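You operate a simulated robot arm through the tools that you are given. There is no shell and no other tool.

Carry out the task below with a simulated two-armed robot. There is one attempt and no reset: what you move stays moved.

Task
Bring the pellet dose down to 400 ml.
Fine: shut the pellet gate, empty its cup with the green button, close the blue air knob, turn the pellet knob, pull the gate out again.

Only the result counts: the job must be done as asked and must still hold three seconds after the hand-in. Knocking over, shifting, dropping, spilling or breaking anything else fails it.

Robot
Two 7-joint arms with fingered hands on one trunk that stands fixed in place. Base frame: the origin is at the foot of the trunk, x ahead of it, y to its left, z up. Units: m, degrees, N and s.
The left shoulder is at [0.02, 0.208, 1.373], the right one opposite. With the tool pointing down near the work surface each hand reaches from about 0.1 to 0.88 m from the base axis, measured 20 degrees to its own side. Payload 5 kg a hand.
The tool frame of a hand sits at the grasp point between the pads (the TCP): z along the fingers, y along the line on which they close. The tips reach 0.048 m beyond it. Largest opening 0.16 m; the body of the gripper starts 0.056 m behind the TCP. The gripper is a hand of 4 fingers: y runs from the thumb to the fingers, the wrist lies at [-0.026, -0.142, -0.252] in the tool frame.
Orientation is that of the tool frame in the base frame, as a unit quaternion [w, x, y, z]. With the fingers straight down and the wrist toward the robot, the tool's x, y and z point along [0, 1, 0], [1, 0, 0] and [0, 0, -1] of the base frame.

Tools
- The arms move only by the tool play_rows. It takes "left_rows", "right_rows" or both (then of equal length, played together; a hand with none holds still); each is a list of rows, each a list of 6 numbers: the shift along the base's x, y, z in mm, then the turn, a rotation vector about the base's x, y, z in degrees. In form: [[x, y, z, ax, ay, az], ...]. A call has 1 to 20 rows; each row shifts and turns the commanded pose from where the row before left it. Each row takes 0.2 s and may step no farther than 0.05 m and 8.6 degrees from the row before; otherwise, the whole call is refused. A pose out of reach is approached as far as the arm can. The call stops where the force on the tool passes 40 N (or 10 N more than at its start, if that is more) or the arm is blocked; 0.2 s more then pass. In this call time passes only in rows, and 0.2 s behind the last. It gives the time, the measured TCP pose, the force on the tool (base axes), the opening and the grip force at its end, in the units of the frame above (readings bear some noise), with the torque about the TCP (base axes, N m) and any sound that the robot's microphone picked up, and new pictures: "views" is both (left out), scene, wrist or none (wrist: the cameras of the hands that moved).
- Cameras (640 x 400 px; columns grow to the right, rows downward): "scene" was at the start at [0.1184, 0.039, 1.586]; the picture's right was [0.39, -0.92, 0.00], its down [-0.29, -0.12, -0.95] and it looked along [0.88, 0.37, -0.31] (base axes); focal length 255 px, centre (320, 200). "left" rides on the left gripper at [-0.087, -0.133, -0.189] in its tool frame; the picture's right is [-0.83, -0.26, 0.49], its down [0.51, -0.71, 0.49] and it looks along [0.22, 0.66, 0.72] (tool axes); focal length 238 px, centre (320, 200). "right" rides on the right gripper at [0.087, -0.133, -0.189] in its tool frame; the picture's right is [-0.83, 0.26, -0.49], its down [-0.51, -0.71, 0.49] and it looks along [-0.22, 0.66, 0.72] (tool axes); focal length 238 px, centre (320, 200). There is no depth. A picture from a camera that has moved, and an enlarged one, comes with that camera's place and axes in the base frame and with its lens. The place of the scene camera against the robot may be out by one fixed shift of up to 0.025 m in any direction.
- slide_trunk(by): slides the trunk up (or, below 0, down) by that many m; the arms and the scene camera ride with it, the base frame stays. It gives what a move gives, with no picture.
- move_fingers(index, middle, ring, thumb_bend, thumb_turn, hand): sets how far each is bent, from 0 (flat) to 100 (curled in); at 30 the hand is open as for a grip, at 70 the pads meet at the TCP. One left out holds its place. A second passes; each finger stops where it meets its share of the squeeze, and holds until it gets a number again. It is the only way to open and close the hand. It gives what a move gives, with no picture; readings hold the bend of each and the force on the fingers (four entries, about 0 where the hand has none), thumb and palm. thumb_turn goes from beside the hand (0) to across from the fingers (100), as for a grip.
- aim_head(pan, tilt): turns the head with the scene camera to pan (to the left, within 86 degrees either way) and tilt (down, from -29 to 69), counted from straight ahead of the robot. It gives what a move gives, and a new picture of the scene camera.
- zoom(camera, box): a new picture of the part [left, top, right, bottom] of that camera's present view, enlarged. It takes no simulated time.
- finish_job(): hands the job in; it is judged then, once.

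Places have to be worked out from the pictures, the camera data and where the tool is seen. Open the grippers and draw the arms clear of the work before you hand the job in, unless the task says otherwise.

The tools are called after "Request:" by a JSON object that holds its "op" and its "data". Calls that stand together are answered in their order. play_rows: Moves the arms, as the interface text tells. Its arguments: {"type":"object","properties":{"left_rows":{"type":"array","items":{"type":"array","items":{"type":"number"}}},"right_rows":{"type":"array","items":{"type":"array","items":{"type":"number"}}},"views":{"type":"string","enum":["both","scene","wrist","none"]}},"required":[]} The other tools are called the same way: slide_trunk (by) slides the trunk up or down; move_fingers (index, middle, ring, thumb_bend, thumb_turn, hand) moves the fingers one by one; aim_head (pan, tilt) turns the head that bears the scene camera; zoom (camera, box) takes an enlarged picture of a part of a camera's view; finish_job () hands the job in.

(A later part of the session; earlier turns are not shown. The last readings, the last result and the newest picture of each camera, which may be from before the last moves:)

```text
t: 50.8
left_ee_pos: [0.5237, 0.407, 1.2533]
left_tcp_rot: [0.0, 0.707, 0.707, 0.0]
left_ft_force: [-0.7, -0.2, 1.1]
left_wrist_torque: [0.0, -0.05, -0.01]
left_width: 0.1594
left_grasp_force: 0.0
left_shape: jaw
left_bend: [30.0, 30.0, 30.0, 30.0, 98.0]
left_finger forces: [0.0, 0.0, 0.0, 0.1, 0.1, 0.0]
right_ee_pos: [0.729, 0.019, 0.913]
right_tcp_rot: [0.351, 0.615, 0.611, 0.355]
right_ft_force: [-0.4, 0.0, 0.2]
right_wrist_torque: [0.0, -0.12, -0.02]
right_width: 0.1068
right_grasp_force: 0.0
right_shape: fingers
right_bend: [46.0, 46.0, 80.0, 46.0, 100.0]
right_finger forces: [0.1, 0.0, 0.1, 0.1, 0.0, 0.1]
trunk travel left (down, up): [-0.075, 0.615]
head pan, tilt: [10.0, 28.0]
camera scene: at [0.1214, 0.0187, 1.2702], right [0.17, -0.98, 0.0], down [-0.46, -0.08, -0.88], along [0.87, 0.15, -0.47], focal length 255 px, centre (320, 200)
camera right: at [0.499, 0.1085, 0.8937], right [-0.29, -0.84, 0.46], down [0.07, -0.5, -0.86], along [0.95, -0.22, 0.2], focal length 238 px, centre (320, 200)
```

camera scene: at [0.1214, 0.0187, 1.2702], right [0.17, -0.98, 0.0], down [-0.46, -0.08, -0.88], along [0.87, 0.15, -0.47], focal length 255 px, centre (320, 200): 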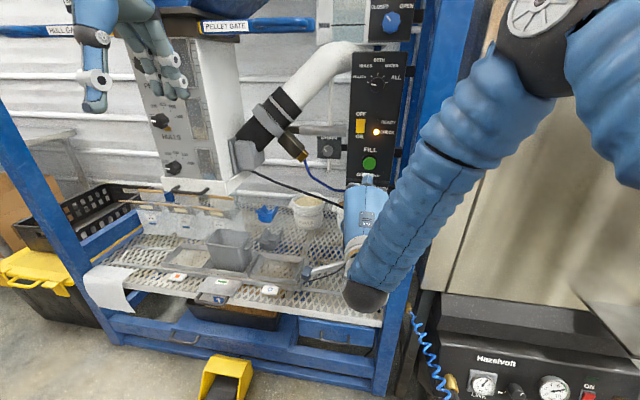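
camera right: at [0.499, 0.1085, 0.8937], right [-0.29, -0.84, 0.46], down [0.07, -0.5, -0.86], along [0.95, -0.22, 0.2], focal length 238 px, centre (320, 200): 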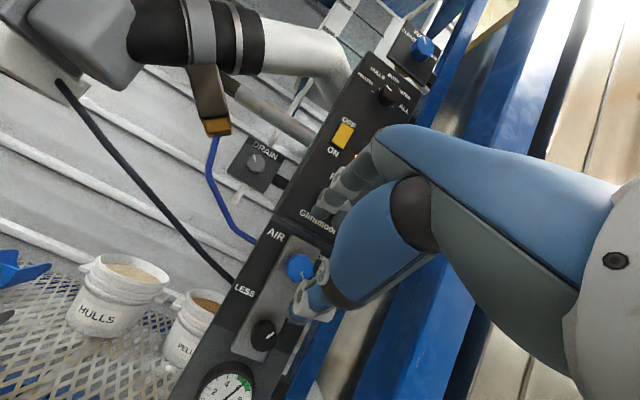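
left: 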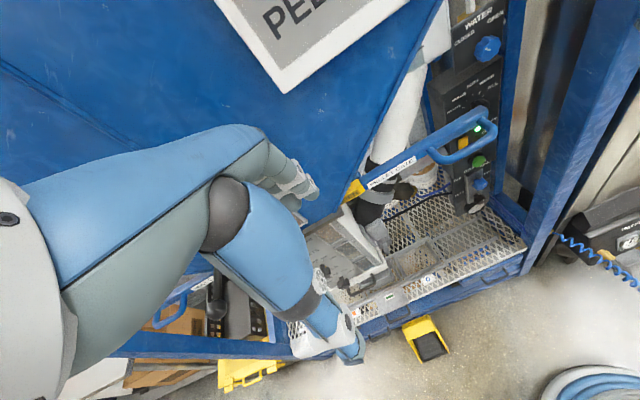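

The right hand is parked clear of the panel. The low trunk suits the left arm for the pellet knob, so I swing the left hand from pointing down to pointing forward in front of the dispenser.

Request:
{"op": "play_rows", "data": {"left_rows": [[4, 8, 3, 0, -8.2, 0], [4, 8, 3, 0, -8.2, 0], [4, 8, 3, 0, -8.2, 0], [4, 8, 3, 0, -8.2, 0], [4, 8, 3, 0, -8.2, 0], [4, 8, 3, 0, -8.2, 0], [4, 8, 3, 0, -8.2, 0], [4, 8, 3, 0, -8.2, 0], [4, 8, 3, 0, -8.2, 0], [4, 8, 3, 0, -8.2, 0], [4, 8, 3, 0, -8.0, 0]], "views": "both"}}

Request:
{"op": "aim_head", "data": {"pan": 30, "tilt": 5}}

```text
t: 53.1
left_ee_pos: [0.5677, 0.4948, 1.2869]
left_tcp_rot: [0.5, 0.5, 0.501, 0.499]
left_ft_force: [0.1, 0.1, -0.6]
left_wrist_torque: [-0.02, -0.01, -0.05]
left_width: 0.1598
left_grasp_force: 0.1
left_shape: jaw
left_bend: [30.0, 30.0, 30.0, 30.0, 98.0]
left_finger forces: [0.0, 0.0, 0.0, 0.0, 0.0, 0.0]
right_ee_pos: [0.7317, 0.0205, 0.9131]
right_tcp_rot: [0.352, 0.615, 0.61, 0.355]
right_ft_force: [1.1, 0.8, -0.5]
right_wrist_torque: [-0.04, 0.03, -0.03]
right_width: 0.1066
right_grasp_force: 0.0
right_shape: fingers
right_bend: [46.0, 46.0, 80.0, 46.0, 100.0]
right_finger forces: [0.1, 0.0, 0.0, 0.0, 0.1, 0.0]
trunk travel left (down, up): [-0.075, 0.615]
head pan, tilt: [10.0, 28.0]
camera scene: at [0.1224, 0.0193, 1.27], right [0.17, -0.98, 0.0], down [-0.46, -0.08, -0.88], along [0.87, 0.15, -0.47], focal length 255 px, centre (320, 200)
camera left: at [0.3792, 0.4112, 1.1538], right [0.49, -0.84, -0.26], down [0.49, 0.5, -0.71], along [0.72, 0.22, 0.66], focal length 238 px, centre (320, 200)
```

scene: 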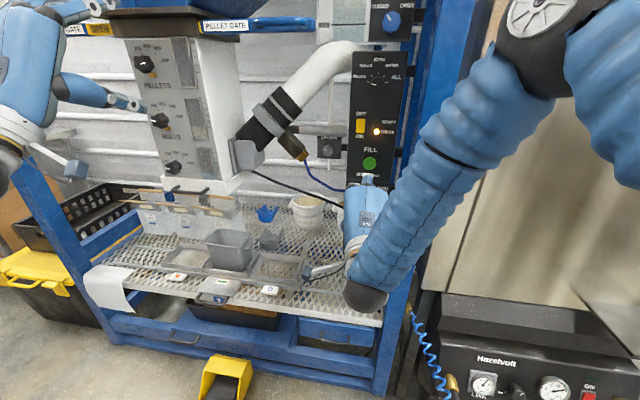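
left: 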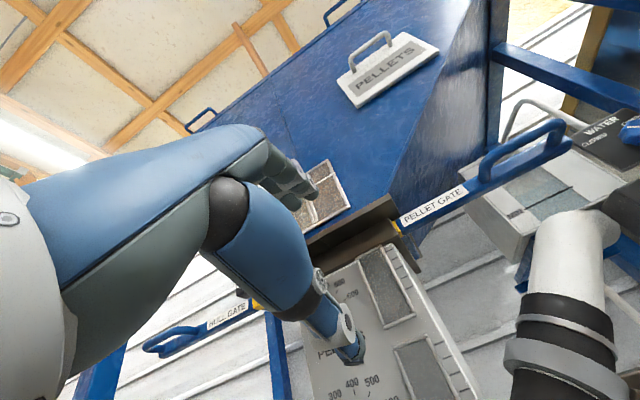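

```text
t: 54.0
left_ee_pos: [0.5679, 0.4953, 1.2862]
left_tcp_rot: [0.5, 0.5, 0.501, 0.5]
left_ft_force: [-0.2, 0.1, -0.1]
left_wrist_torque: [-0.02, 0.01, 0.01]
left_width: 0.1599
left_grasp_force: 0.2
left_shape: jaw
left_bend: [30.0, 30.0, 30.0, 30.0, 98.0]
left_finger forces: [0.0, 0.0, 0.0, 0.1, 0.0, 0.0]
right_ee_pos: [0.7293, 0.0196, 0.9127]
right_tcp_rot: [0.352, 0.615, 0.61, 0.355]
right_ft_force: [-1.3, -0.1, -0.5]
right_wrist_torque: [0.0, 0.0, 0.02]
right_width: 0.1067
right_grasp_force: 0.0
right_shape: fingers
right_bend: [46.0, 46.0, 80.0, 46.0, 100.0]
right_finger forces: [0.0, 0.0, 0.0, 0.0, 0.0, 0.0]
trunk travel left (down, up): [-0.075, 0.615]
head pan, tilt: [30.0, 5.0]
camera scene: at [0.1118, 0.0488, 1.3073], right [0.5, -0.87, 0.0], down [-0.08, -0.04, -1.0], along [0.86, 0.5, -0.09], focal length 255 px, centre (320, 200)
```

scene: 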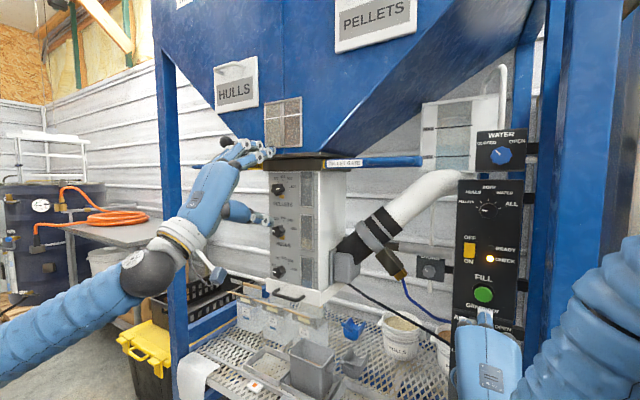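

The left hand reached level, forward-pointing. I zoom in to locate the pellet knob from both cameras.

Request:
{"op": "zoom", "data": {"camera": "scene", "box": [220, 140, 340, 290]}}

Request:
{"op": "zoom", "data": {"camera": "left", "box": [240, 200, 480, 400]}}

```text
2.67 times, centred on (280, 215) of scene
camera zoom: at [0.1118, 0.0488, 1.3073], right [0.5, -0.87, 0.0], down [-0.08, -0.04, -1.0], along [0.86, 0.5, -0.09], focal length 680 px, centre (427, 160)
```

zoom: 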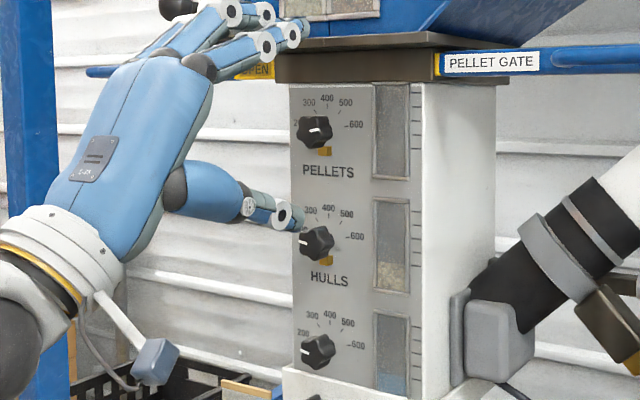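

```text
2.00 times, centred on (360, 300) of left
camera zoom: at [0.3789, 0.4108, 1.1546], right [0.49, -0.83, -0.26], down [0.49, 0.51, -0.71], along [0.72, 0.22, 0.66], focal length 477 px, centre (240, 0)
```

zoom: 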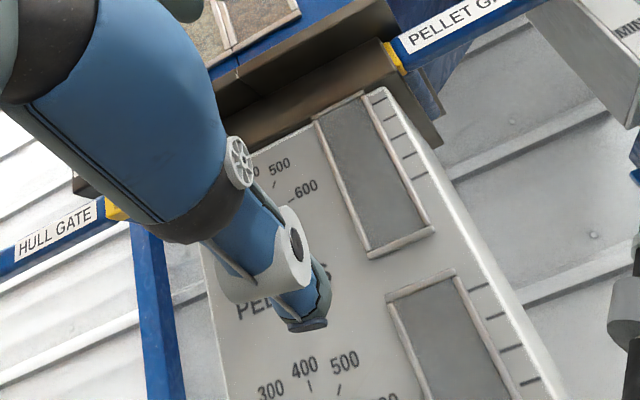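

Each of the two upper knobs has a small amber piece beneath it. I zoom right in on the pellet dial to see what that is and to read the mark.

Request:
{"op": "zoom", "data": {"camera": "scene", "box": [264, 165, 304, 245]}}

Request:
{"op": "zoom", "data": {"camera": "scene", "box": [266, 170, 306, 206]}}

```text
5.00 times, centred on (284, 205) of scene
camera zoom: at [0.1118, 0.0488, 1.3073], right [0.5, -0.87, 0.0], down [-0.08, -0.04, -1.0], along [0.86, 0.5, -0.09], focal length 1275 px, centre (500, 175)
```

zoom: 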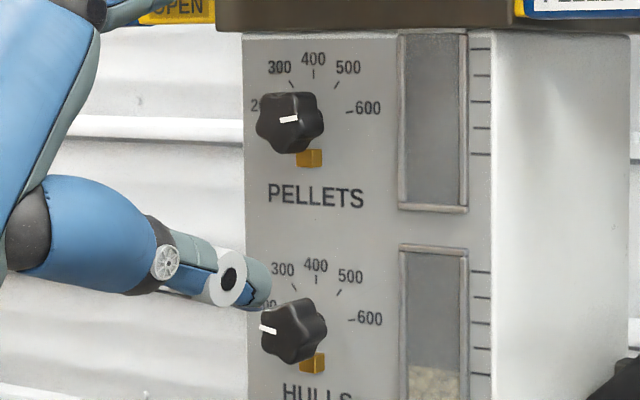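

```text
11.11 times, centred on (286, 188) of scene
camera zoom: at [0.1118, 0.0488, 1.3073], right [0.5, -0.87, 0.0], down [-0.08, -0.04, -1.0], along [0.86, 0.5, -0.09], focal length 2834 px, centre (698, 333)
```

zoom: 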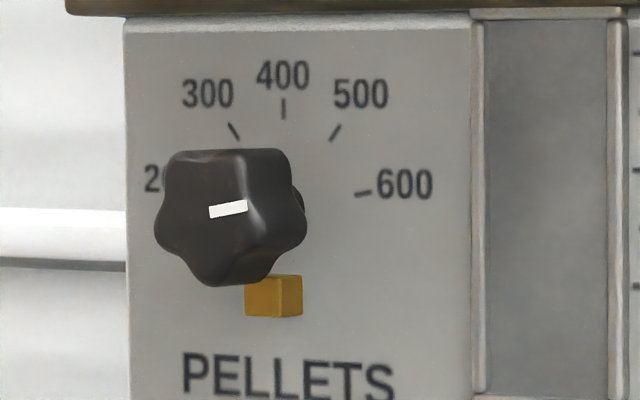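

The amber block is a small tab fixed under the knob; the mark points right at 600 (about 80° from the 400 tick). I set the left fingers part-open and move the hand across so the knob comes into the left camera's view.

Request:
{"op": "move_fingers", "data": {"hand": "left", "index": 46, "middle": 46, "ring": 80, "thumb_bend": 46}}

Request:
{"op": "play_rows", "data": {"left_rows": [[0, 18, 0, 0, 0, 0], [0, 18, 0, 0, 0, 0]], "views": "both"}}

Request:
{"op": "zoom", "data": {"camera": "left", "box": [200, 200, 440, 400]}}

```text
t: 55.0
left_ee_pos: [0.5681, 0.4959, 1.2862]
left_tcp_rot: [0.5, 0.5, 0.5, 0.499]
left_ft_force: [-0.1, -0.6, -0.1]
left_wrist_torque: [-0.02, -0.02, 0.02]
left_width: 0.1079
left_grasp_force: 0.1
left_shape: fingers
left_bend: [46.0, 46.0, 80.0, 46.0, 98.0]
left_finger forces: [0.0, 0.0, 0.0, 0.1, 0.0, 0.0]
right_ee_pos: [0.7298, 0.0206, 0.9129]
right_tcp_rot: [0.352, 0.615, 0.61, 0.355]
right_ft_force: [-0.9, 0.2, 0.3]
right_wrist_torque: [-0.02, 0.0, -0.01]
right_width: 0.1068
right_grasp_force: 0.1
right_shape: fingers
right_bend: [46.0, 46.0, 80.0, 46.0, 100.0]
right_finger forces: [0.0, 0.0, 0.0, 0.0, 0.0, 0.0]
trunk travel left (down, up): [-0.075, 0.615]
head pan, tilt: [30.0, 5.0]
```

```text
t: 55.6
left_ee_pos: [0.5692, 0.5322, 1.2877]
left_tcp_rot: [0.501, 0.5, 0.5, 0.499]
left_ft_force: [-0.6, 0.5, 0.2]
left_wrist_torque: [0.0, 0.0, 0.0]
left_width: 0.1076
left_grasp_force: 0.1
left_shape: fingers
left_bend: [46.0, 46.0, 80.0, 46.0, 98.0]
left_finger forces: [0.1, 0.1, 0.0, 0.0, 0.0, 0.1]
right_ee_pos: [0.7289, 0.0187, 0.9125]
right_tcp_rot: [0.353, 0.615, 0.609, 0.354]
right_ft_force: [0.6, -0.1, 1.5]
right_wrist_torque: [0.0, 0.05, 0.0]
right_width: 0.1068
right_grasp_force: 0.0
right_shape: fingers
right_bend: [46.0, 46.0, 80.0, 46.0, 100.0]
right_finger forces: [0.1, 0.0, 0.0, 0.0, 0.0, 0.0]
trunk travel left (down, up): [-0.075, 0.615]
head pan, tilt: [30.0, 5.0]
camera scene: at [0.1117, 0.0492, 1.3073], right [0.5, -0.87, 0.0], down [-0.08, -0.04, -1.0], along [0.86, 0.5, -0.09], focal length 255 px, centre (320, 200)
camera left: at [0.38, 0.4476, 1.155], right [0.49, -0.83, -0.26], down [0.49, 0.51, -0.71], along [0.72, 0.22, 0.66], focal length 238 px, centre (320, 200)
```

scene: 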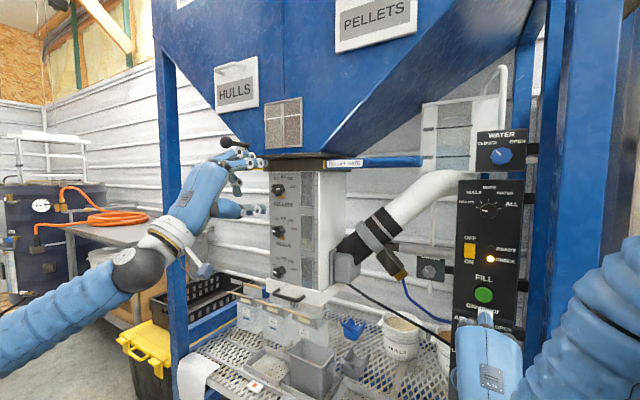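
left: 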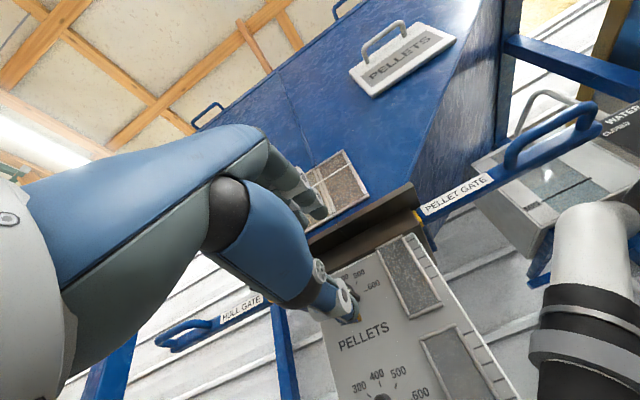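

```text
2.00 times, centred on (320, 300) of left
camera zoom: at [0.38, 0.4476, 1.155], right [0.49, -0.83, -0.26], down [0.49, 0.51, -0.71], along [0.72, 0.22, 0.66], focal length 477 px, centre (320, 0)
```

zoom: 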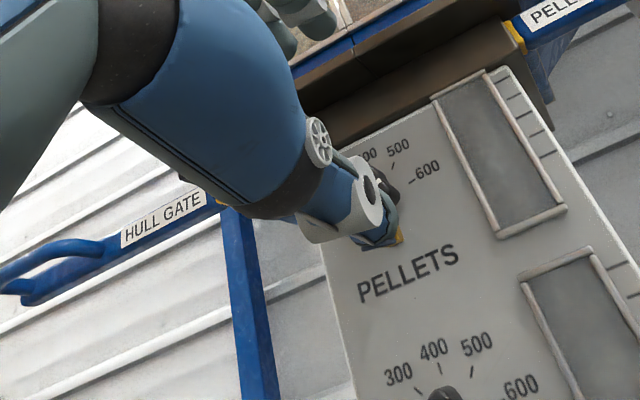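

The knob is only peeking out behind the thumb tip. I shift 6 cm further left to get an unobstructed view for measuring it.

Request:
{"op": "play_rows", "data": {"left_rows": [[0, 30, 0, 0, 0, 0], [0, 30, 0, 0, 0, 0]], "views": "wrist"}}

Request:
{"op": "zoom", "data": {"camera": "left", "box": [300, 200, 500, 360]}}

```text
t: 56.2
left_ee_pos: [0.5672, 0.5914, 1.285]
left_tcp_rot: [0.5, 0.5, 0.5, 0.499]
left_ft_force: [-0.3, -0.8, -0.1]
left_wrist_torque: [-0.02, 0.01, 0.0]
left_width: 0.1078
left_grasp_force: 0.0
left_shape: fingers
left_bend: [46.0, 46.0, 80.0, 46.0, 98.0]
left_finger forces: [0.1, 0.0, 0.0, 0.0, 0.1, 0.0]
right_ee_pos: [0.7291, 0.0203, 0.9138]
right_tcp_rot: [0.352, 0.615, 0.61, 0.354]
right_ft_force: [-0.3, 0.1, -0.2]
right_wrist_torque: [-0.03, -0.05, -0.05]
right_width: 0.1066
right_grasp_force: 0.0
right_shape: fingers
right_bend: [46.0, 46.0, 80.0, 46.0, 100.0]
right_finger forces: [0.0, 0.0, 0.0, 0.0, 0.1, 0.1]
trunk travel left (down, up): [-0.075, 0.615]
head pan, tilt: [30.0, 5.0]
camera left: at [0.3773, 0.5069, 1.1543], right [0.49, -0.84, -0.26], down [0.49, 0.5, -0.71], along [0.72, 0.22, 0.66], focal length 238 px, centre (320, 200)
```

left: 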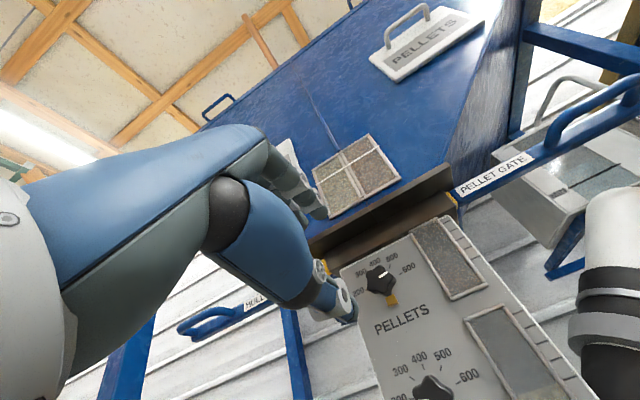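

```text
2.50 times, centred on (400, 280) of left
camera zoom: at [0.3773, 0.5069, 1.1543], right [0.49, -0.84, -0.26], down [0.49, 0.5, -0.71], along [0.72, 0.22, 0.66], focal length 596 px, centre (120, 0)
```

zoom: 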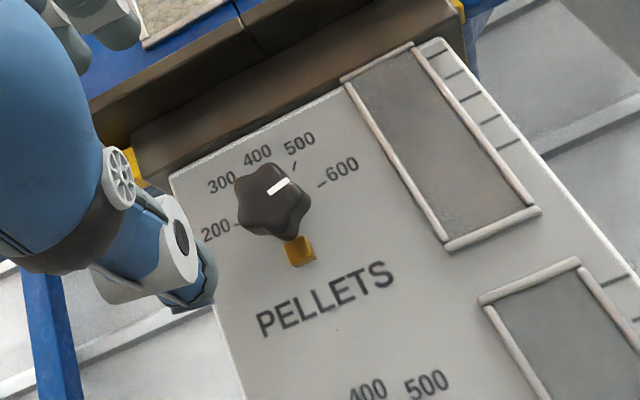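

The knob cap and dial are now fully visible to the left camera. For a proper depth estimate I take a second view from 7 cm lower.

Request:
{"op": "play_rows", "data": {"left_rows": [[0, 0, -35, 0, 0, 0], [0, 0, -35, 0, 0, 0]], "views": "wrist"}}

Request:
{"op": "zoom", "data": {"camera": "left", "box": [300, 160, 500, 320]}}

```text
t: 56.8
left_ee_pos: [0.5696, 0.5896, 1.218]
left_tcp_rot: [0.5, 0.5, 0.5, 0.5]
left_ft_force: [-0.2, -0.9, 0.6]
left_wrist_torque: [0.04, 0.01, -0.02]
left_width: 0.1074
left_grasp_force: 0.1
left_shape: fingers
left_bend: [46.0, 46.0, 80.0, 46.0, 98.0]
left_finger forces: [0.0, 0.0, 0.0, 0.0, 0.1, 0.0]
right_ee_pos: [0.7296, 0.02, 0.913]
right_tcp_rot: [0.352, 0.615, 0.61, 0.355]
right_ft_force: [-0.8, -1.0, 0.3]
right_wrist_torque: [0.02, 0.04, 0.01]
right_width: 0.1066
right_grasp_force: 0.0
right_shape: fingers
right_bend: [46.0, 46.0, 80.0, 46.0, 100.0]
right_finger forces: [0.0, 0.0, 0.1, 0.0, 0.1, 0.0]
trunk travel left (down, up): [-0.075, 0.615]
head pan, tilt: [30.0, 5.0]
camera left: at [0.3802, 0.5044, 1.0857], right [0.49, -0.83, -0.26], down [0.49, 0.51, -0.71], along [0.72, 0.22, 0.66], focal length 238 px, centre (320, 200)
```

left: 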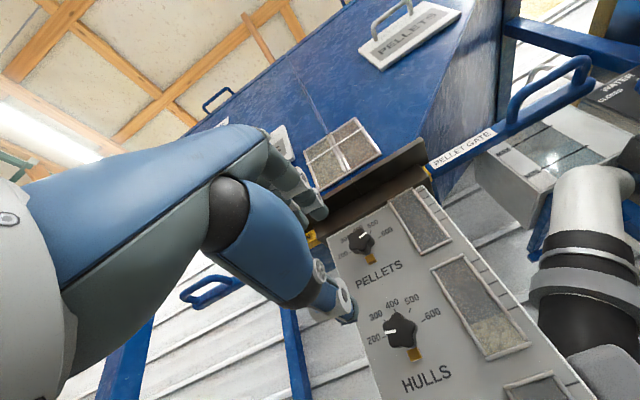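

```text
2.50 times, centred on (400, 240) of left
camera zoom: at [0.3802, 0.5044, 1.0857], right [0.49, -0.83, -0.26], down [0.49, 0.51, -0.71], along [0.72, 0.22, 0.66], focal length 596 px, centre (120, 100)
```

zoom: 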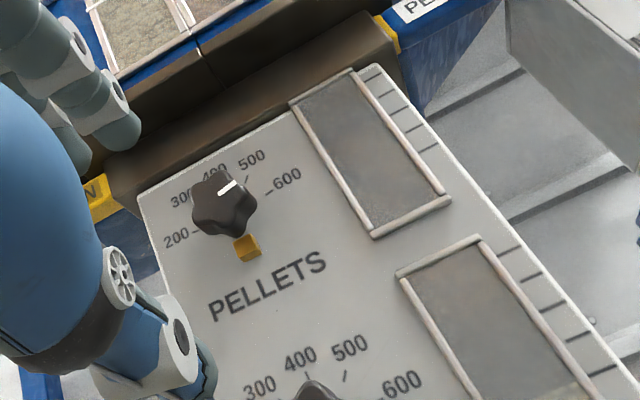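

Two left-camera views place the pellet knob's cap near [0.72, 0.567, 1.275], with a diameter of about 47 mm. I narrow the left hand's opening to stay clear of the flange above and move to a pre-grip point in front of it.

Request:
{"op": "move_fingers", "data": {"hand": "left", "index": 51, "middle": 51, "ring": 80, "thumb_bend": 50}}

Request:
{"op": "play_rows", "data": {"left_rows": [[15, -7, 19, 0, 0, 0], [15, -8, 19, 0, 0, 0], [15, -8, 19, 0, 0, 0]], "views": "both"}}

Request:
{"op": "zoom", "data": {"camera": "left", "box": [220, 180, 460, 360]}}

Request:
{"op": "zoom", "data": {"camera": "scene", "box": [200, 140, 320, 240]}}

```text
t: 57.8
left_ee_pos: [0.5688, 0.5891, 1.2182]
left_tcp_rot: [0.501, 0.501, 0.499, 0.499]
left_ft_force: [0.0, 0.1, 0.5]
left_wrist_torque: [0.01, -0.01, 0.01]
left_width: 0.0896
left_grasp_force: 0.0
left_shape: fingers
left_bend: [51.0, 51.0, 80.0, 50.0, 98.0]
left_finger forces: [0.0, 0.1, 0.1, 0.1, 0.0, 0.1]
right_ee_pos: [0.7298, 0.02, 0.9124]
right_tcp_rot: [0.352, 0.615, 0.609, 0.355]
right_ft_force: [0.4, 0.2, -0.3]
right_wrist_torque: [0.0, -0.01, 0.03]
right_width: 0.1068
right_grasp_force: 0.0
right_shape: fingers
right_bend: [46.0, 46.0, 80.0, 46.0, 100.0]
right_finger forces: [0.0, 0.0, 0.1, 0.0, 0.0, 0.0]
trunk travel left (down, up): [-0.075, 0.615]
head pan, tilt: [30.0, 5.0]
```

```text
t: 58.6
left_ee_pos: [0.6154, 0.5648, 1.2747]
left_tcp_rot: [0.501, 0.501, 0.499, 0.5]
left_ft_force: [-1.3, -0.3, 0.1]
left_wrist_torque: [0.01, 0.0, 0.01]
left_width: 0.0897
left_grasp_force: 0.1
left_shape: fingers
left_bend: [51.0, 51.0, 80.0, 50.0, 98.0]
left_finger forces: [0.1, 0.1, 0.0, 0.1, 0.1, 0.0]
right_ee_pos: [0.7297, 0.0197, 0.9134]
right_tcp_rot: [0.352, 0.615, 0.61, 0.355]
right_ft_force: [0.9, -0.9, 0.3]
right_wrist_torque: [0.03, 0.0, 0.04]
right_width: 0.1067
right_grasp_force: 0.1
right_shape: fingers
right_bend: [46.0, 46.0, 80.0, 46.0, 100.0]
right_finger forces: [0.0, 0.1, 0.0, 0.1, 0.0, 0.1]
trunk travel left (down, up): [-0.075, 0.615]
head pan, tilt: [30.0, 5.0]
camera scene: at [0.112, 0.0484, 1.3074], right [0.5, -0.87, 0.0], down [-0.08, -0.04, -1.0], along [0.86, 0.5, -0.09], focal length 255 px, centre (320, 200)
camera left: at [0.4261, 0.4809, 1.1424], right [0.49, -0.83, -0.26], down [0.49, 0.51, -0.71], along [0.72, 0.22, 0.66], focal length 238 px, centre (320, 200)
```

scene: 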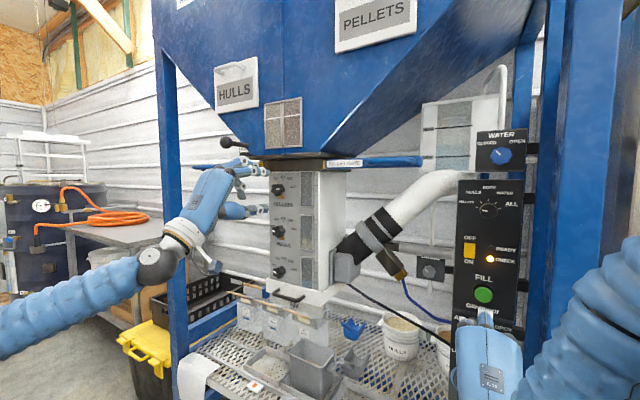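
left: 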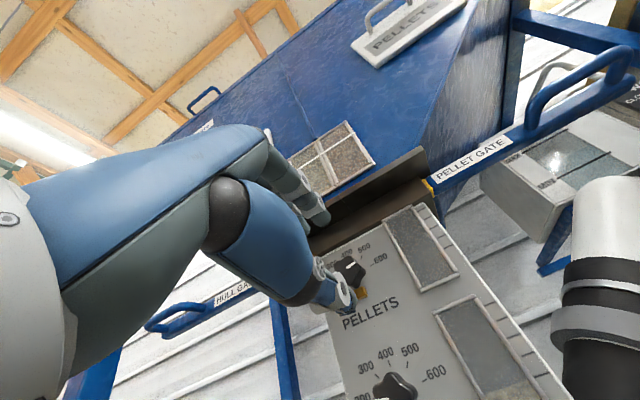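

```text
2.22 times, centred on (340, 270) of left
camera zoom: at [0.4261, 0.4809, 1.1424], right [0.49, -0.83, -0.26], down [0.49, 0.51, -0.71], along [0.72, 0.22, 0.66], focal length 530 px, centre (276, 44)
```

zoom: 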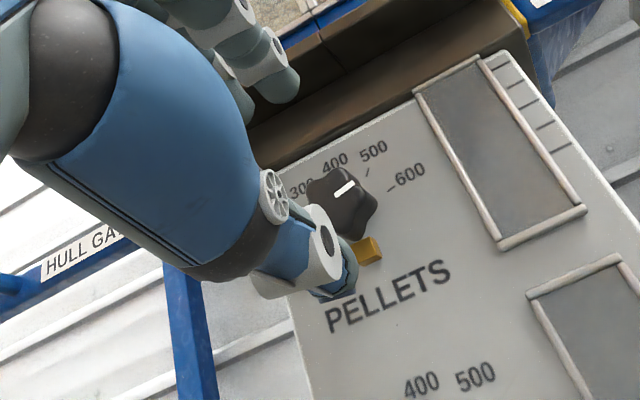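

```text
4.00 times, centred on (260, 190) of scene
camera zoom: at [0.112, 0.0484, 1.3074], right [0.5, -0.87, 0.0], down [-0.08, -0.04, -1.0], along [0.86, 0.5, -0.09], focal length 1020 px, centre (560, 240)
```

zoom: 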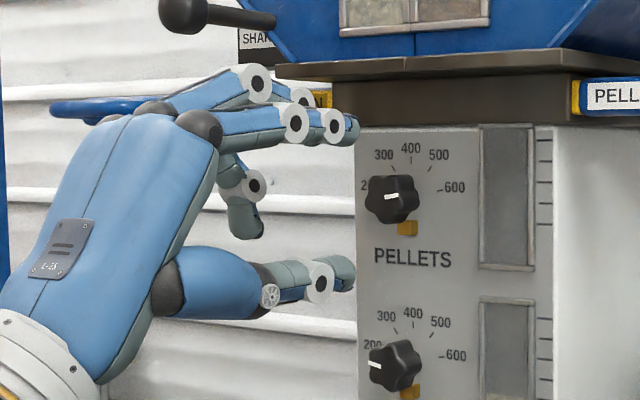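

The knob appears almost where predicted: cap front near x = 0.725, axis at y = 0.567, z = 1.276, panel face at x = 0.75. To keep the thumb off the amber tab and the fingers clear of the flange, I roll the left hand 25° counter-clockwise, narrow it a little and creep closer.

Request:
{"op": "move_fingers", "data": {"hand": "left", "index": 55, "middle": 55, "ring": 80, "thumb_bend": 54}}

Request:
{"op": "play_rows", "data": {"left_rows": [[4, 1, 0.5, -6.25, 0, 0], [4, 1, 0.5, -6.25, 0, 0], [4, 0, 0, -6.25, 0, 0], [4, 0, 0, -6.25, 0, 0]], "views": "both"}}

Request:
{"op": "zoom", "data": {"camera": "left", "box": [220, 180, 460, 360]}}

Request:
{"op": "zoom", "data": {"camera": "scene", "box": [220, 140, 320, 230]}}

```text
t: 59.6
left_ee_pos: [0.6149, 0.5669, 1.2741]
left_tcp_rot: [0.501, 0.501, 0.499, 0.5]
left_ft_force: [-0.4, -0.3, 0.3]
left_wrist_torque: [0.02, -0.01, -0.02]
left_width: 0.0736
left_grasp_force: 0.1
left_shape: fingers
left_bend: [55.0, 55.0, 80.0, 54.0, 98.0]
left_finger forces: [0.1, 0.0, 0.0, 0.1, 0.0, 0.0]
right_ee_pos: [0.7298, 0.0211, 0.9124]
right_tcp_rot: [0.352, 0.615, 0.61, 0.355]
right_ft_force: [0.2, -0.2, 0.1]
right_wrist_torque: [0.0, 0.0, 0.03]
right_width: 0.1067
right_grasp_force: 0.1
right_shape: fingers
right_bend: [46.0, 46.0, 80.0, 46.0, 100.0]
right_finger forces: [0.0, 0.0, 0.1, 0.0, 0.0, 0.0]
trunk travel left (down, up): [-0.075, 0.615]
head pan, tilt: [30.0, 5.0]
```

```text
t: 60.6
left_ee_pos: [0.6291, 0.5689, 1.2726]
left_tcp_rot: [0.597, 0.379, 0.597, 0.379]
left_ft_force: [0.2, 0.1, 0.2]
left_wrist_torque: [0.01, 0.0, 0.0]
left_width: 0.0737
left_grasp_force: 0.0
left_shape: fingers
left_bend: [55.0, 55.0, 80.0, 54.0, 98.0]
left_finger forces: [0.0, 0.0, 0.0, 0.0, 0.1, 0.1]
right_ee_pos: [0.73, 0.0192, 0.9132]
right_tcp_rot: [0.352, 0.616, 0.61, 0.354]
right_ft_force: [0.1, -0.6, 0.9]
right_wrist_torque: [0.02, 0.0, 0.0]
right_width: 0.1067
right_grasp_force: 0.0
right_shape: fingers
right_bend: [46.0, 46.0, 80.0, 46.0, 100.0]
right_finger forces: [0.1, 0.1, 0.0, 0.0, 0.1, 0.0]
trunk travel left (down, up): [-0.075, 0.615]
head pan, tilt: [30.0, 5.0]
camera scene: at [0.1119, 0.0487, 1.3073], right [0.5, -0.87, 0.0], down [-0.08, -0.04, -1.0], along [0.86, 0.5, -0.09], focal length 255 px, centre (320, 200)
camera left: at [0.4406, 0.4359, 1.1912], right [0.49, -0.87, 0.12], down [0.49, 0.16, -0.86], along [0.72, 0.48, 0.5], focal length 238 px, centre (320, 200)
```

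scene: 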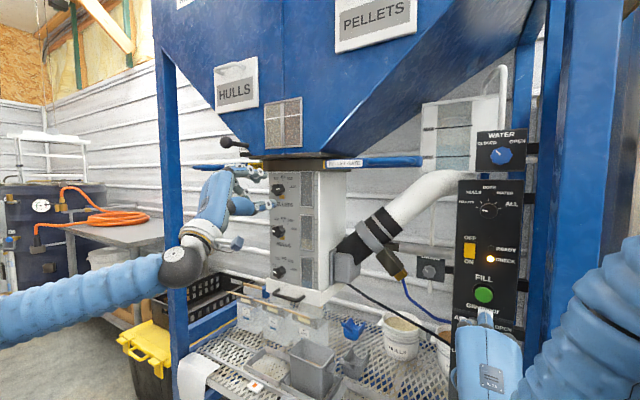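
left: 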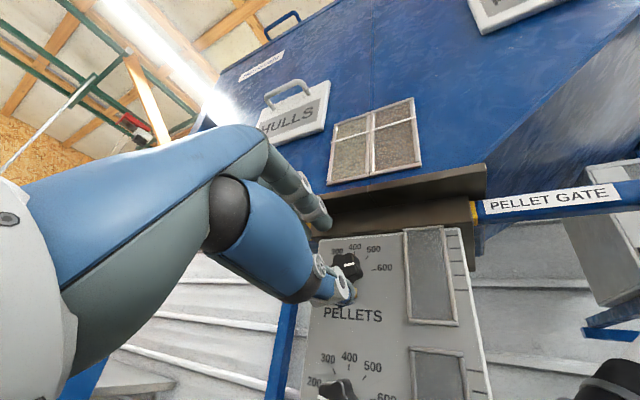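

```text
2.22 times, centred on (340, 270) of left
camera zoom: at [0.4406, 0.4359, 1.1912], right [0.49, -0.87, 0.12], down [0.49, 0.16, -0.86], along [0.72, 0.48, 0.5], focal length 530 px, centre (276, 44)
```

zoom: 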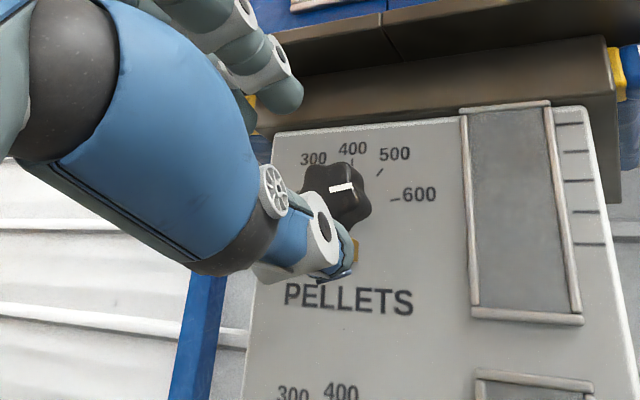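

```text
4.44 times, centred on (270, 185) of scene
camera zoom: at [0.1119, 0.0487, 1.3073], right [0.5, -0.87, 0.0], down [-0.08, -0.04, -1.0], along [0.86, 0.5, -0.09], focal length 1133 px, centre (542, 267)
```

zoom: 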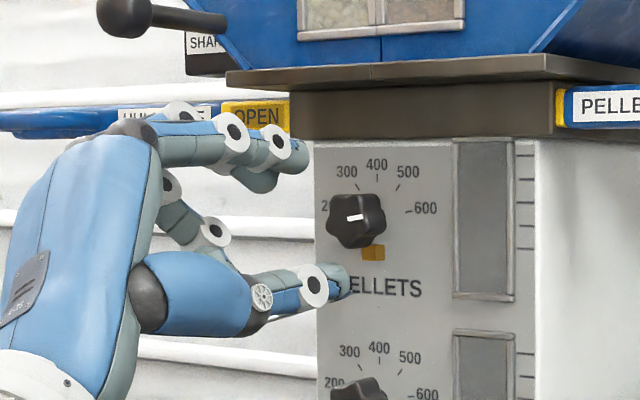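

Refining from this view, the knob axis is at y = 0.5666, z = 1.275 with the cap front near x = 0.728. I roll another 16° so that the thumb is well to the right of the amber tab, centre the hand and move in to x = 0.66.

Request:
{"op": "play_rows", "data": {"left_rows": [[10, -1.2, 1.2, -8, 0, 0], [10, -1.2, 1.2, -8, 0, 0], [11, 0, 0, 0, 0, 0]], "views": "wrist"}}

Request:
{"op": "zoom", "data": {"camera": "left", "box": [220, 180, 460, 360]}}

Request:
{"op": "zoom", "data": {"camera": "scene", "box": [220, 140, 320, 230]}}

```text
t: 61.4
left_ee_pos: [0.6595, 0.5668, 1.2764]
left_tcp_rot: [0.644, 0.293, 0.643, 0.293]
left_ft_force: [0.1, 0.1, -0.1]
left_wrist_torque: [-0.02, -0.04, -0.01]
left_width: 0.0741
left_grasp_force: 0.0
left_shape: fingers
left_bend: [55.0, 55.0, 80.0, 54.0, 98.0]
left_finger forces: [0.0, 0.1, 0.1, 0.0, 0.1, 0.0]
right_ee_pos: [0.7299, 0.0194, 0.9142]
right_tcp_rot: [0.352, 0.615, 0.61, 0.356]
right_ft_force: [0.5, -0.4, -0.5]
right_wrist_torque: [0.01, -0.03, -0.02]
right_width: 0.1068
right_grasp_force: 0.1
right_shape: fingers
right_bend: [46.0, 46.0, 80.0, 46.0, 100.0]
right_finger forces: [0.1, 0.0, 0.1, 0.0, 0.0, 0.0]
trunk travel left (down, up): [-0.075, 0.615]
head pan, tilt: [30.0, 5.0]
camera left: at [0.4711, 0.4161, 1.2342], right [0.49, -0.8, 0.35], down [0.49, -0.08, -0.87], along [0.72, 0.6, 0.35], focal length 238 px, centre (320, 200)
```

left: 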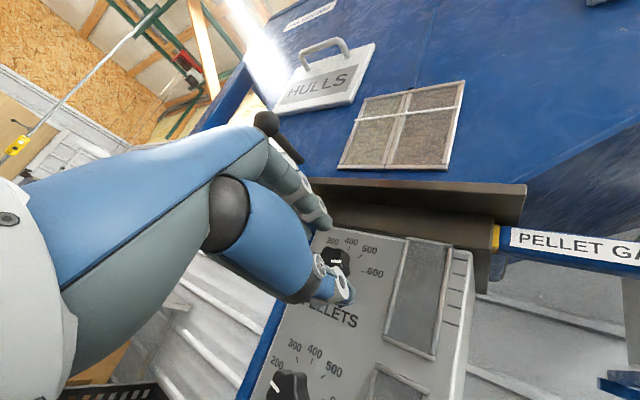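

```text
2.22 times, centred on (340, 270) of left
camera zoom: at [0.4711, 0.4161, 1.2342], right [0.49, -0.8, 0.35], down [0.49, -0.08, -0.87], along [0.72, 0.6, 0.35], focal length 530 px, centre (276, 44)
```

zoom: 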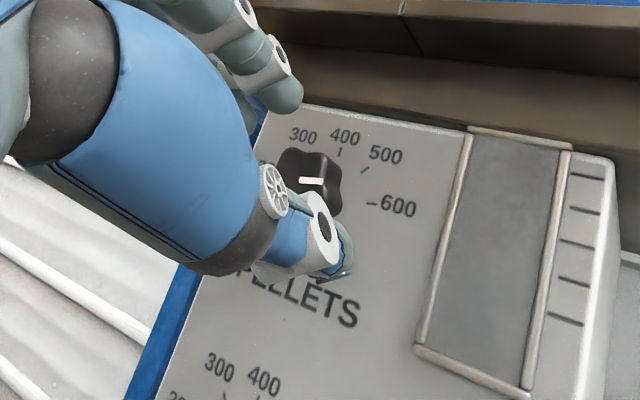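

```text
4.44 times, centred on (270, 185) of scene
camera zoom: at [0.112, 0.049, 1.3073], right [0.5, -0.87, 0.0], down [-0.08, -0.04, -1.0], along [0.86, 0.5, -0.09], focal length 1133 px, centre (542, 267)
```

zoom: 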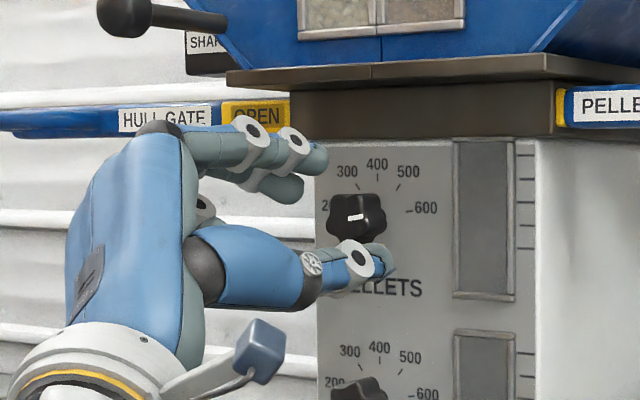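

The knob is now exactly on the tool axis, 68 mm ahead as predicted. I slide the open fingers over it in 10 mm steps.

Request:
{"op": "play_rows", "data": {"left_rows": [[10, 0, 0, 0, 0, 0], [10, 0, 0, 0, 0, 0], [10, 0, 0, 0, 0, 0]], "views": "wrist"}}

Request:
{"op": "zoom", "data": {"camera": "left", "box": [220, 160, 460, 340]}}

Request:
{"op": "zoom", "data": {"camera": "scene", "box": [230, 140, 330, 230]}}

```text
t: 62.2
left_ee_pos: [0.6891, 0.5685, 1.2767]
left_tcp_rot: [0.644, 0.293, 0.644, 0.292]
left_ft_force: [0.3, -0.8, -0.3]
left_wrist_torque: [-0.04, 0.01, -0.01]
left_width: 0.0737
left_grasp_force: 0.1
left_shape: fingers
left_bend: [55.0, 55.0, 80.0, 54.0, 98.0]
left_finger forces: [0.0, 0.0, 0.0, 0.0, 0.0, 0.1]
right_ee_pos: [0.731, 0.0189, 0.9127]
right_tcp_rot: [0.353, 0.615, 0.609, 0.355]
right_ft_force: [0.3, -0.2, -0.7]
right_wrist_torque: [-0.01, -0.01, 0.01]
right_width: 0.1069
right_grasp_force: 0.1
right_shape: fingers
right_bend: [46.0, 46.0, 80.0, 46.0, 100.0]
right_finger forces: [0.0, 0.1, 0.0, 0.0, 0.0, 0.0]
trunk travel left (down, up): [-0.075, 0.615]
head pan, tilt: [30.0, 5.0]
camera left: at [0.5015, 0.4179, 1.2344], right [0.49, -0.8, 0.35], down [0.49, -0.08, -0.87], along [0.72, 0.6, 0.35], focal length 238 px, centre (320, 200)
```

left: 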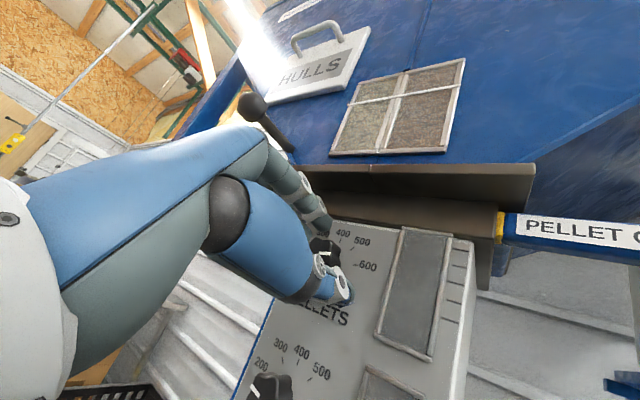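

```text
2.22 times, centred on (340, 250) of left
camera zoom: at [0.5015, 0.4179, 1.2344], right [0.49, -0.8, 0.35], down [0.49, -0.08, -0.87], along [0.72, 0.6, 0.35], focal length 530 px, centre (276, 89)
```

zoom: 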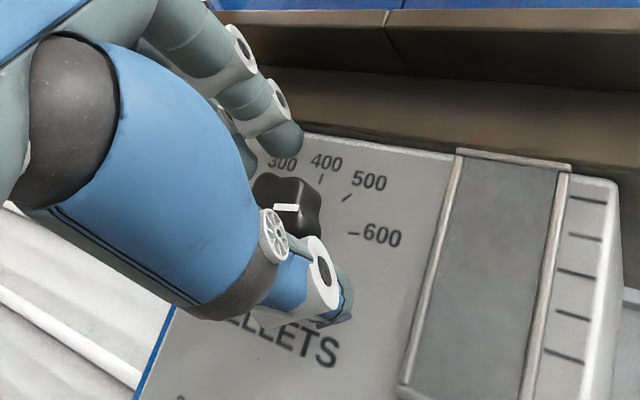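

```text
4.44 times, centred on (280, 185) of scene
camera zoom: at [0.112, 0.049, 1.3073], right [0.5, -0.87, 0.0], down [-0.08, -0.04, -1.0], along [0.86, 0.5, -0.09], focal length 1133 px, centre (498, 267)
```

zoom: 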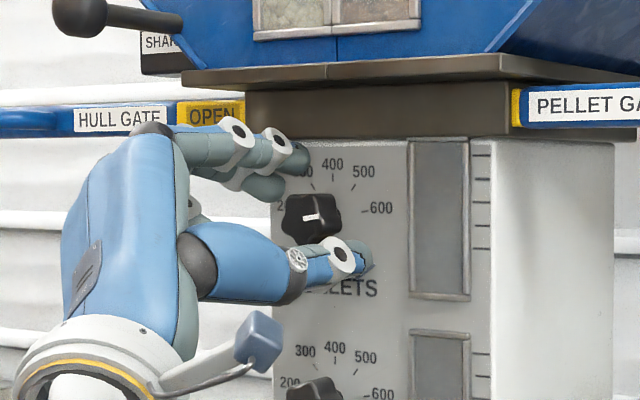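

The knob is between the fingertips and thumb without any contact. I close index, middle and thumb on it.

Request:
{"op": "move_fingers", "data": {"hand": "left", "index": 70, "middle": 70, "thumb_bend": 70}}

Request:
{"op": "zoom", "data": {"camera": "left", "box": [220, 160, 460, 340]}}

Request:
{"op": "zoom", "data": {"camera": "scene", "box": [230, 140, 330, 230]}}

```text
t: 63.2
left_ee_pos: [0.6903, 0.5686, 1.2764]
left_tcp_rot: [0.642, 0.292, 0.645, 0.294]
left_ft_force: [-2.2, 0.7, -4.8]
left_wrist_torque: [0.01, 0.22, 0.01]
left_width: 0.0429
left_grasp_force: 14.1
left_shape: fingers
left_bend: [64.0, 67.0, 80.0, 62.0, 97.0]
left_finger forces: [7.0, 6.2, 0.0, 0.0, 15.7, 0.0]
right_ee_pos: [0.7305, 0.0193, 0.912]
right_tcp_rot: [0.352, 0.615, 0.61, 0.355]
right_ft_force: [0.0, -1.0, -0.2]
right_wrist_torque: [-0.03, -0.05, 0.05]
right_width: 0.107
right_grasp_force: 0.0
right_shape: fingers
right_bend: [46.0, 46.0, 80.0, 46.0, 100.0]
right_finger forces: [0.0, 0.0, 0.0, 0.0, 0.1, 0.1]
trunk travel left (down, up): [-0.075, 0.615]
head pan, tilt: [30.0, 5.0]
```

```text
2.22 times, centred on (340, 250) of left
camera zoom: at [0.5014, 0.4181, 1.2342], right [0.49, -0.8, 0.35], down [0.49, -0.08, -0.87], along [0.72, 0.6, 0.35], focal length 530 px, centre (276, 89)
```

zoom: 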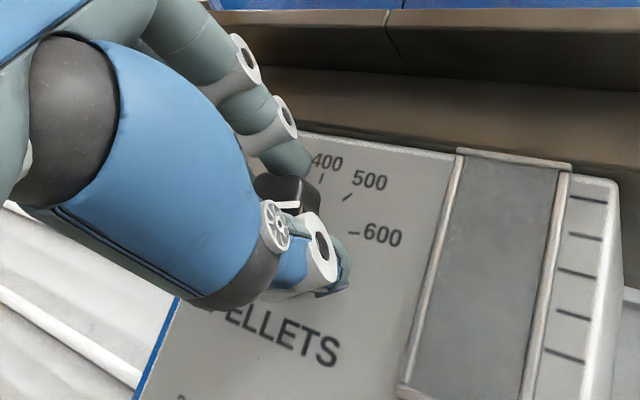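

```text
4.44 times, centred on (280, 185) of scene
camera zoom: at [0.112, 0.0493, 1.3073], right [0.5, -0.87, 0.0], down [-0.08, -0.04, -1.0], along [0.86, 0.5, -0.09], focal length 1133 px, centre (498, 267)
```

zoom: 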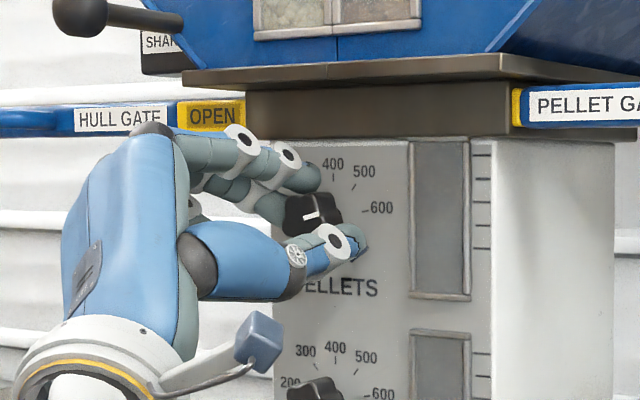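

The knob is gripped (7 + 6 N against 15.7 N, width 0.043). I turn counter-clockwise (negative about x), 20° first, and check torque and mark.

Request:
{"op": "play_rows", "data": {"left_rows": [[0, 0, 0, -5, 0, 0], [0, 0, 0, -5, 0, 0], [0, 0, 0, -5, 0, 0], [0, 0, 0, -5, 0, 0]], "views": "wrist"}}

Request:
{"op": "zoom", "data": {"camera": "left", "box": [220, 160, 460, 340]}}

Request:
{"op": "zoom", "data": {"camera": "scene", "box": [250, 150, 320, 220]}}

```text
t: 64.2
left_ee_pos: [0.6901, 0.5697, 1.2757]
left_tcp_rot: [0.684, 0.176, 0.685, 0.176]
left_ft_force: [-2.0, 3.6, -3.5]
left_wrist_torque: [0.05, 0.19, 0.11]
left_width: 0.0427
left_grasp_force: 15.7
left_shape: fingers
left_bend: [64.0, 67.0, 80.0, 63.0, 97.0]
left_finger forces: [8.0, 8.5, 0.1, 0.0, 14.5, 0.0]
right_ee_pos: [0.7306, 0.021, 0.9124]
right_tcp_rot: [0.352, 0.615, 0.61, 0.355]
right_ft_force: [-0.3, 0.7, 0.3]
right_wrist_torque: [0.02, -0.01, -0.05]
right_width: 0.1068
right_grasp_force: 0.0
right_shape: fingers
right_bend: [46.0, 46.0, 80.0, 46.0, 100.0]
right_finger forces: [0.0, 0.0, 0.0, 0.0, 0.0, 0.1]
trunk travel left (down, up): [-0.075, 0.615]
head pan, tilt: [30.0, 5.0]
camera left: at [0.5015, 0.4129, 1.2881], right [0.49, -0.63, 0.61], down [0.49, -0.38, -0.79], along [0.72, 0.68, 0.12], focal length 238 px, centre (320, 200)
```

left: 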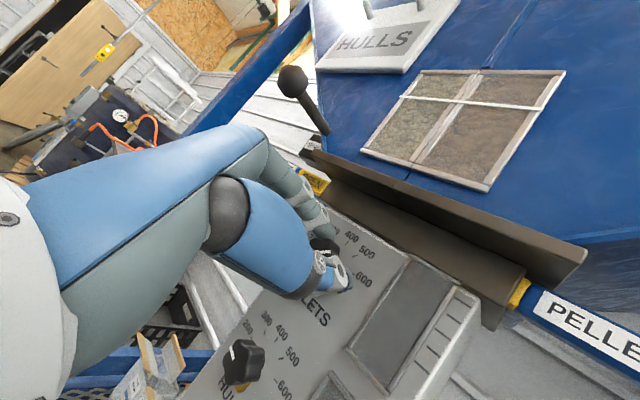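

```text
2.22 times, centred on (340, 250) of left
camera zoom: at [0.5015, 0.4129, 1.2881], right [0.49, -0.63, 0.61], down [0.49, -0.38, -0.79], along [0.72, 0.68, 0.12], focal length 530 px, centre (276, 89)
```

zoom: 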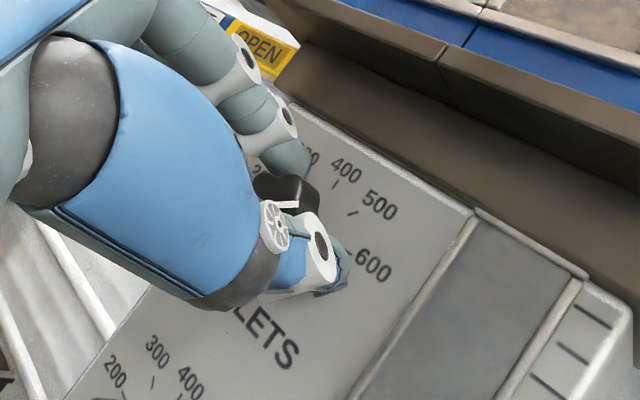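

```text
5.71 times, centred on (285, 185) of scene
camera zoom: at [0.1119, 0.0497, 1.3073], right [0.5, -0.87, 0.0], down [-0.08, -0.04, -1.0], along [0.86, 0.5, -0.09], focal length 1457 px, centre (520, 286)
```

zoom: 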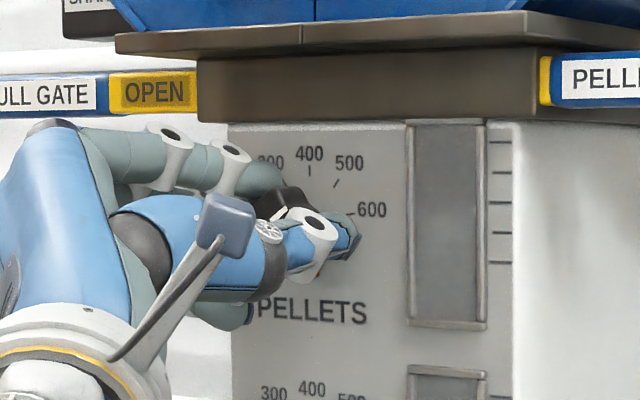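

The mark stays fixed relative to the fingers, so the knob is turning freely. I continue another 40°.

Request:
{"op": "play_rows", "data": {"left_rows": [[0, 0, 0, -5, 0, 0], [0, 0, 0, -5, 0, 0], [0, 0, 0, -5, 0, 0], [0, 0, 0, -5, 0, 0], [0, 0, 0, -5, 0, 0], [0, 0, 0, -5, 0, 0], [0, 0, 0, -5, 0, 0], [0, 0, 0, -5, 0, 0]], "views": "both"}}

Request:
{"op": "zoom", "data": {"camera": "left", "box": [220, 160, 460, 340]}}

Request:
{"op": "zoom", "data": {"camera": "scene", "box": [250, 150, 320, 220]}}

```text
t: 66.0
left_ee_pos: [0.6904, 0.5689, 1.2745]
left_tcp_rot: [0.704, -0.07, 0.704, -0.068]
left_ft_force: [-7.5, 4.7, -14.7]
left_wrist_torque: [0.06, 0.67, 0.29]
left_width: 0.0426
left_grasp_force: 17.6
left_shape: fingers
left_bend: [64.0, 66.0, 80.0, 63.0, 98.0]
left_finger forces: [9.3, 14.0, 0.1, 0.0, 12.4, 0.0]
right_ee_pos: [0.7287, 0.0211, 0.9126]
right_tcp_rot: [0.352, 0.615, 0.61, 0.355]
right_ft_force: [0.1, -0.1, 0.7]
right_wrist_torque: [-0.02, 0.02, 0.03]
right_width: 0.1068
right_grasp_force: 0.1
right_shape: fingers
right_bend: [46.0, 46.0, 80.0, 46.0, 100.0]
right_finger forces: [0.1, 0.0, 0.1, 0.1, 0.0, 0.0]
trunk travel left (down, up): [-0.075, 0.615]
head pan, tilt: [30.0, 5.0]
camera scene: at [0.1119, 0.0502, 1.3072], right [0.5, -0.87, 0.0], down [-0.08, -0.04, -1.0], along [0.86, 0.5, -0.09], focal length 255 px, centre (320, 200)
camera left: at [0.502, 0.4574, 1.3865], right [0.49, -0.09, 0.87], down [0.49, -0.79, -0.36], along [0.72, 0.6, -0.34], focal length 238 px, centre (320, 200)
```

scene: 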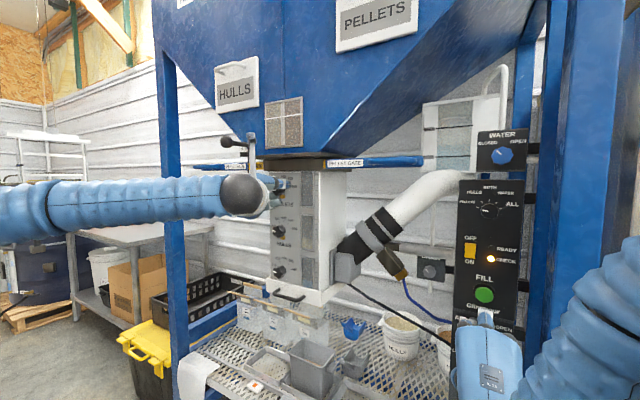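
left: 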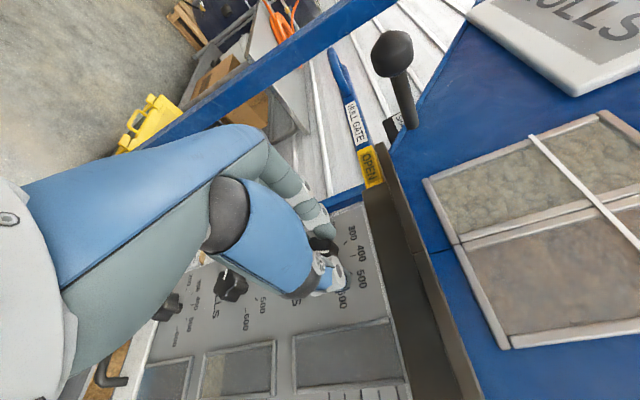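

```text
2.22 times, centred on (340, 250) of left
camera zoom: at [0.502, 0.4574, 1.3865], right [0.49, -0.09, 0.87], down [0.49, -0.79, -0.36], along [0.72, 0.6, -0.34], focal length 530 px, centre (276, 89)
```

zoom: 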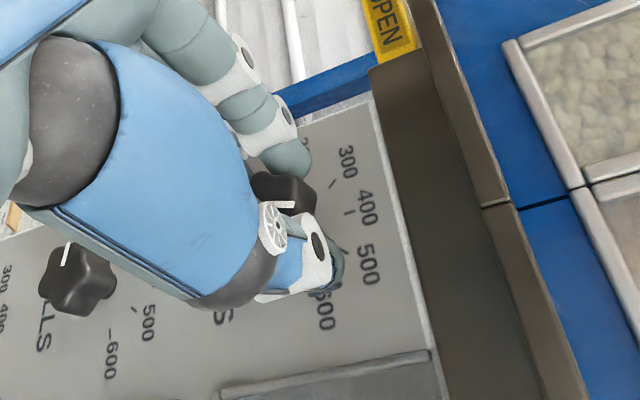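

```text
5.71 times, centred on (285, 185) of scene
camera zoom: at [0.1119, 0.0502, 1.3072], right [0.5, -0.87, 0.0], down [-0.08, -0.04, -1.0], along [0.86, 0.5, -0.09], focal length 1457 px, centre (520, 286)
```

zoom: 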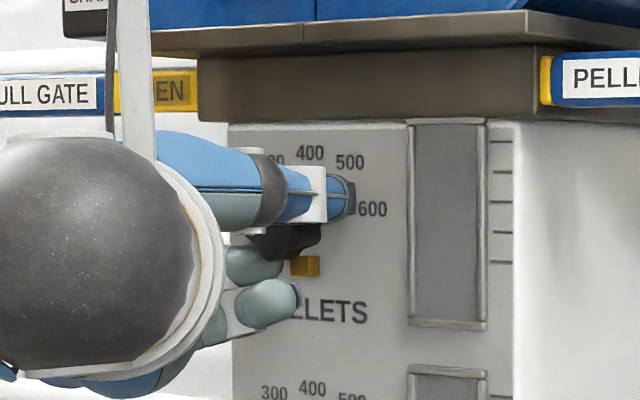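

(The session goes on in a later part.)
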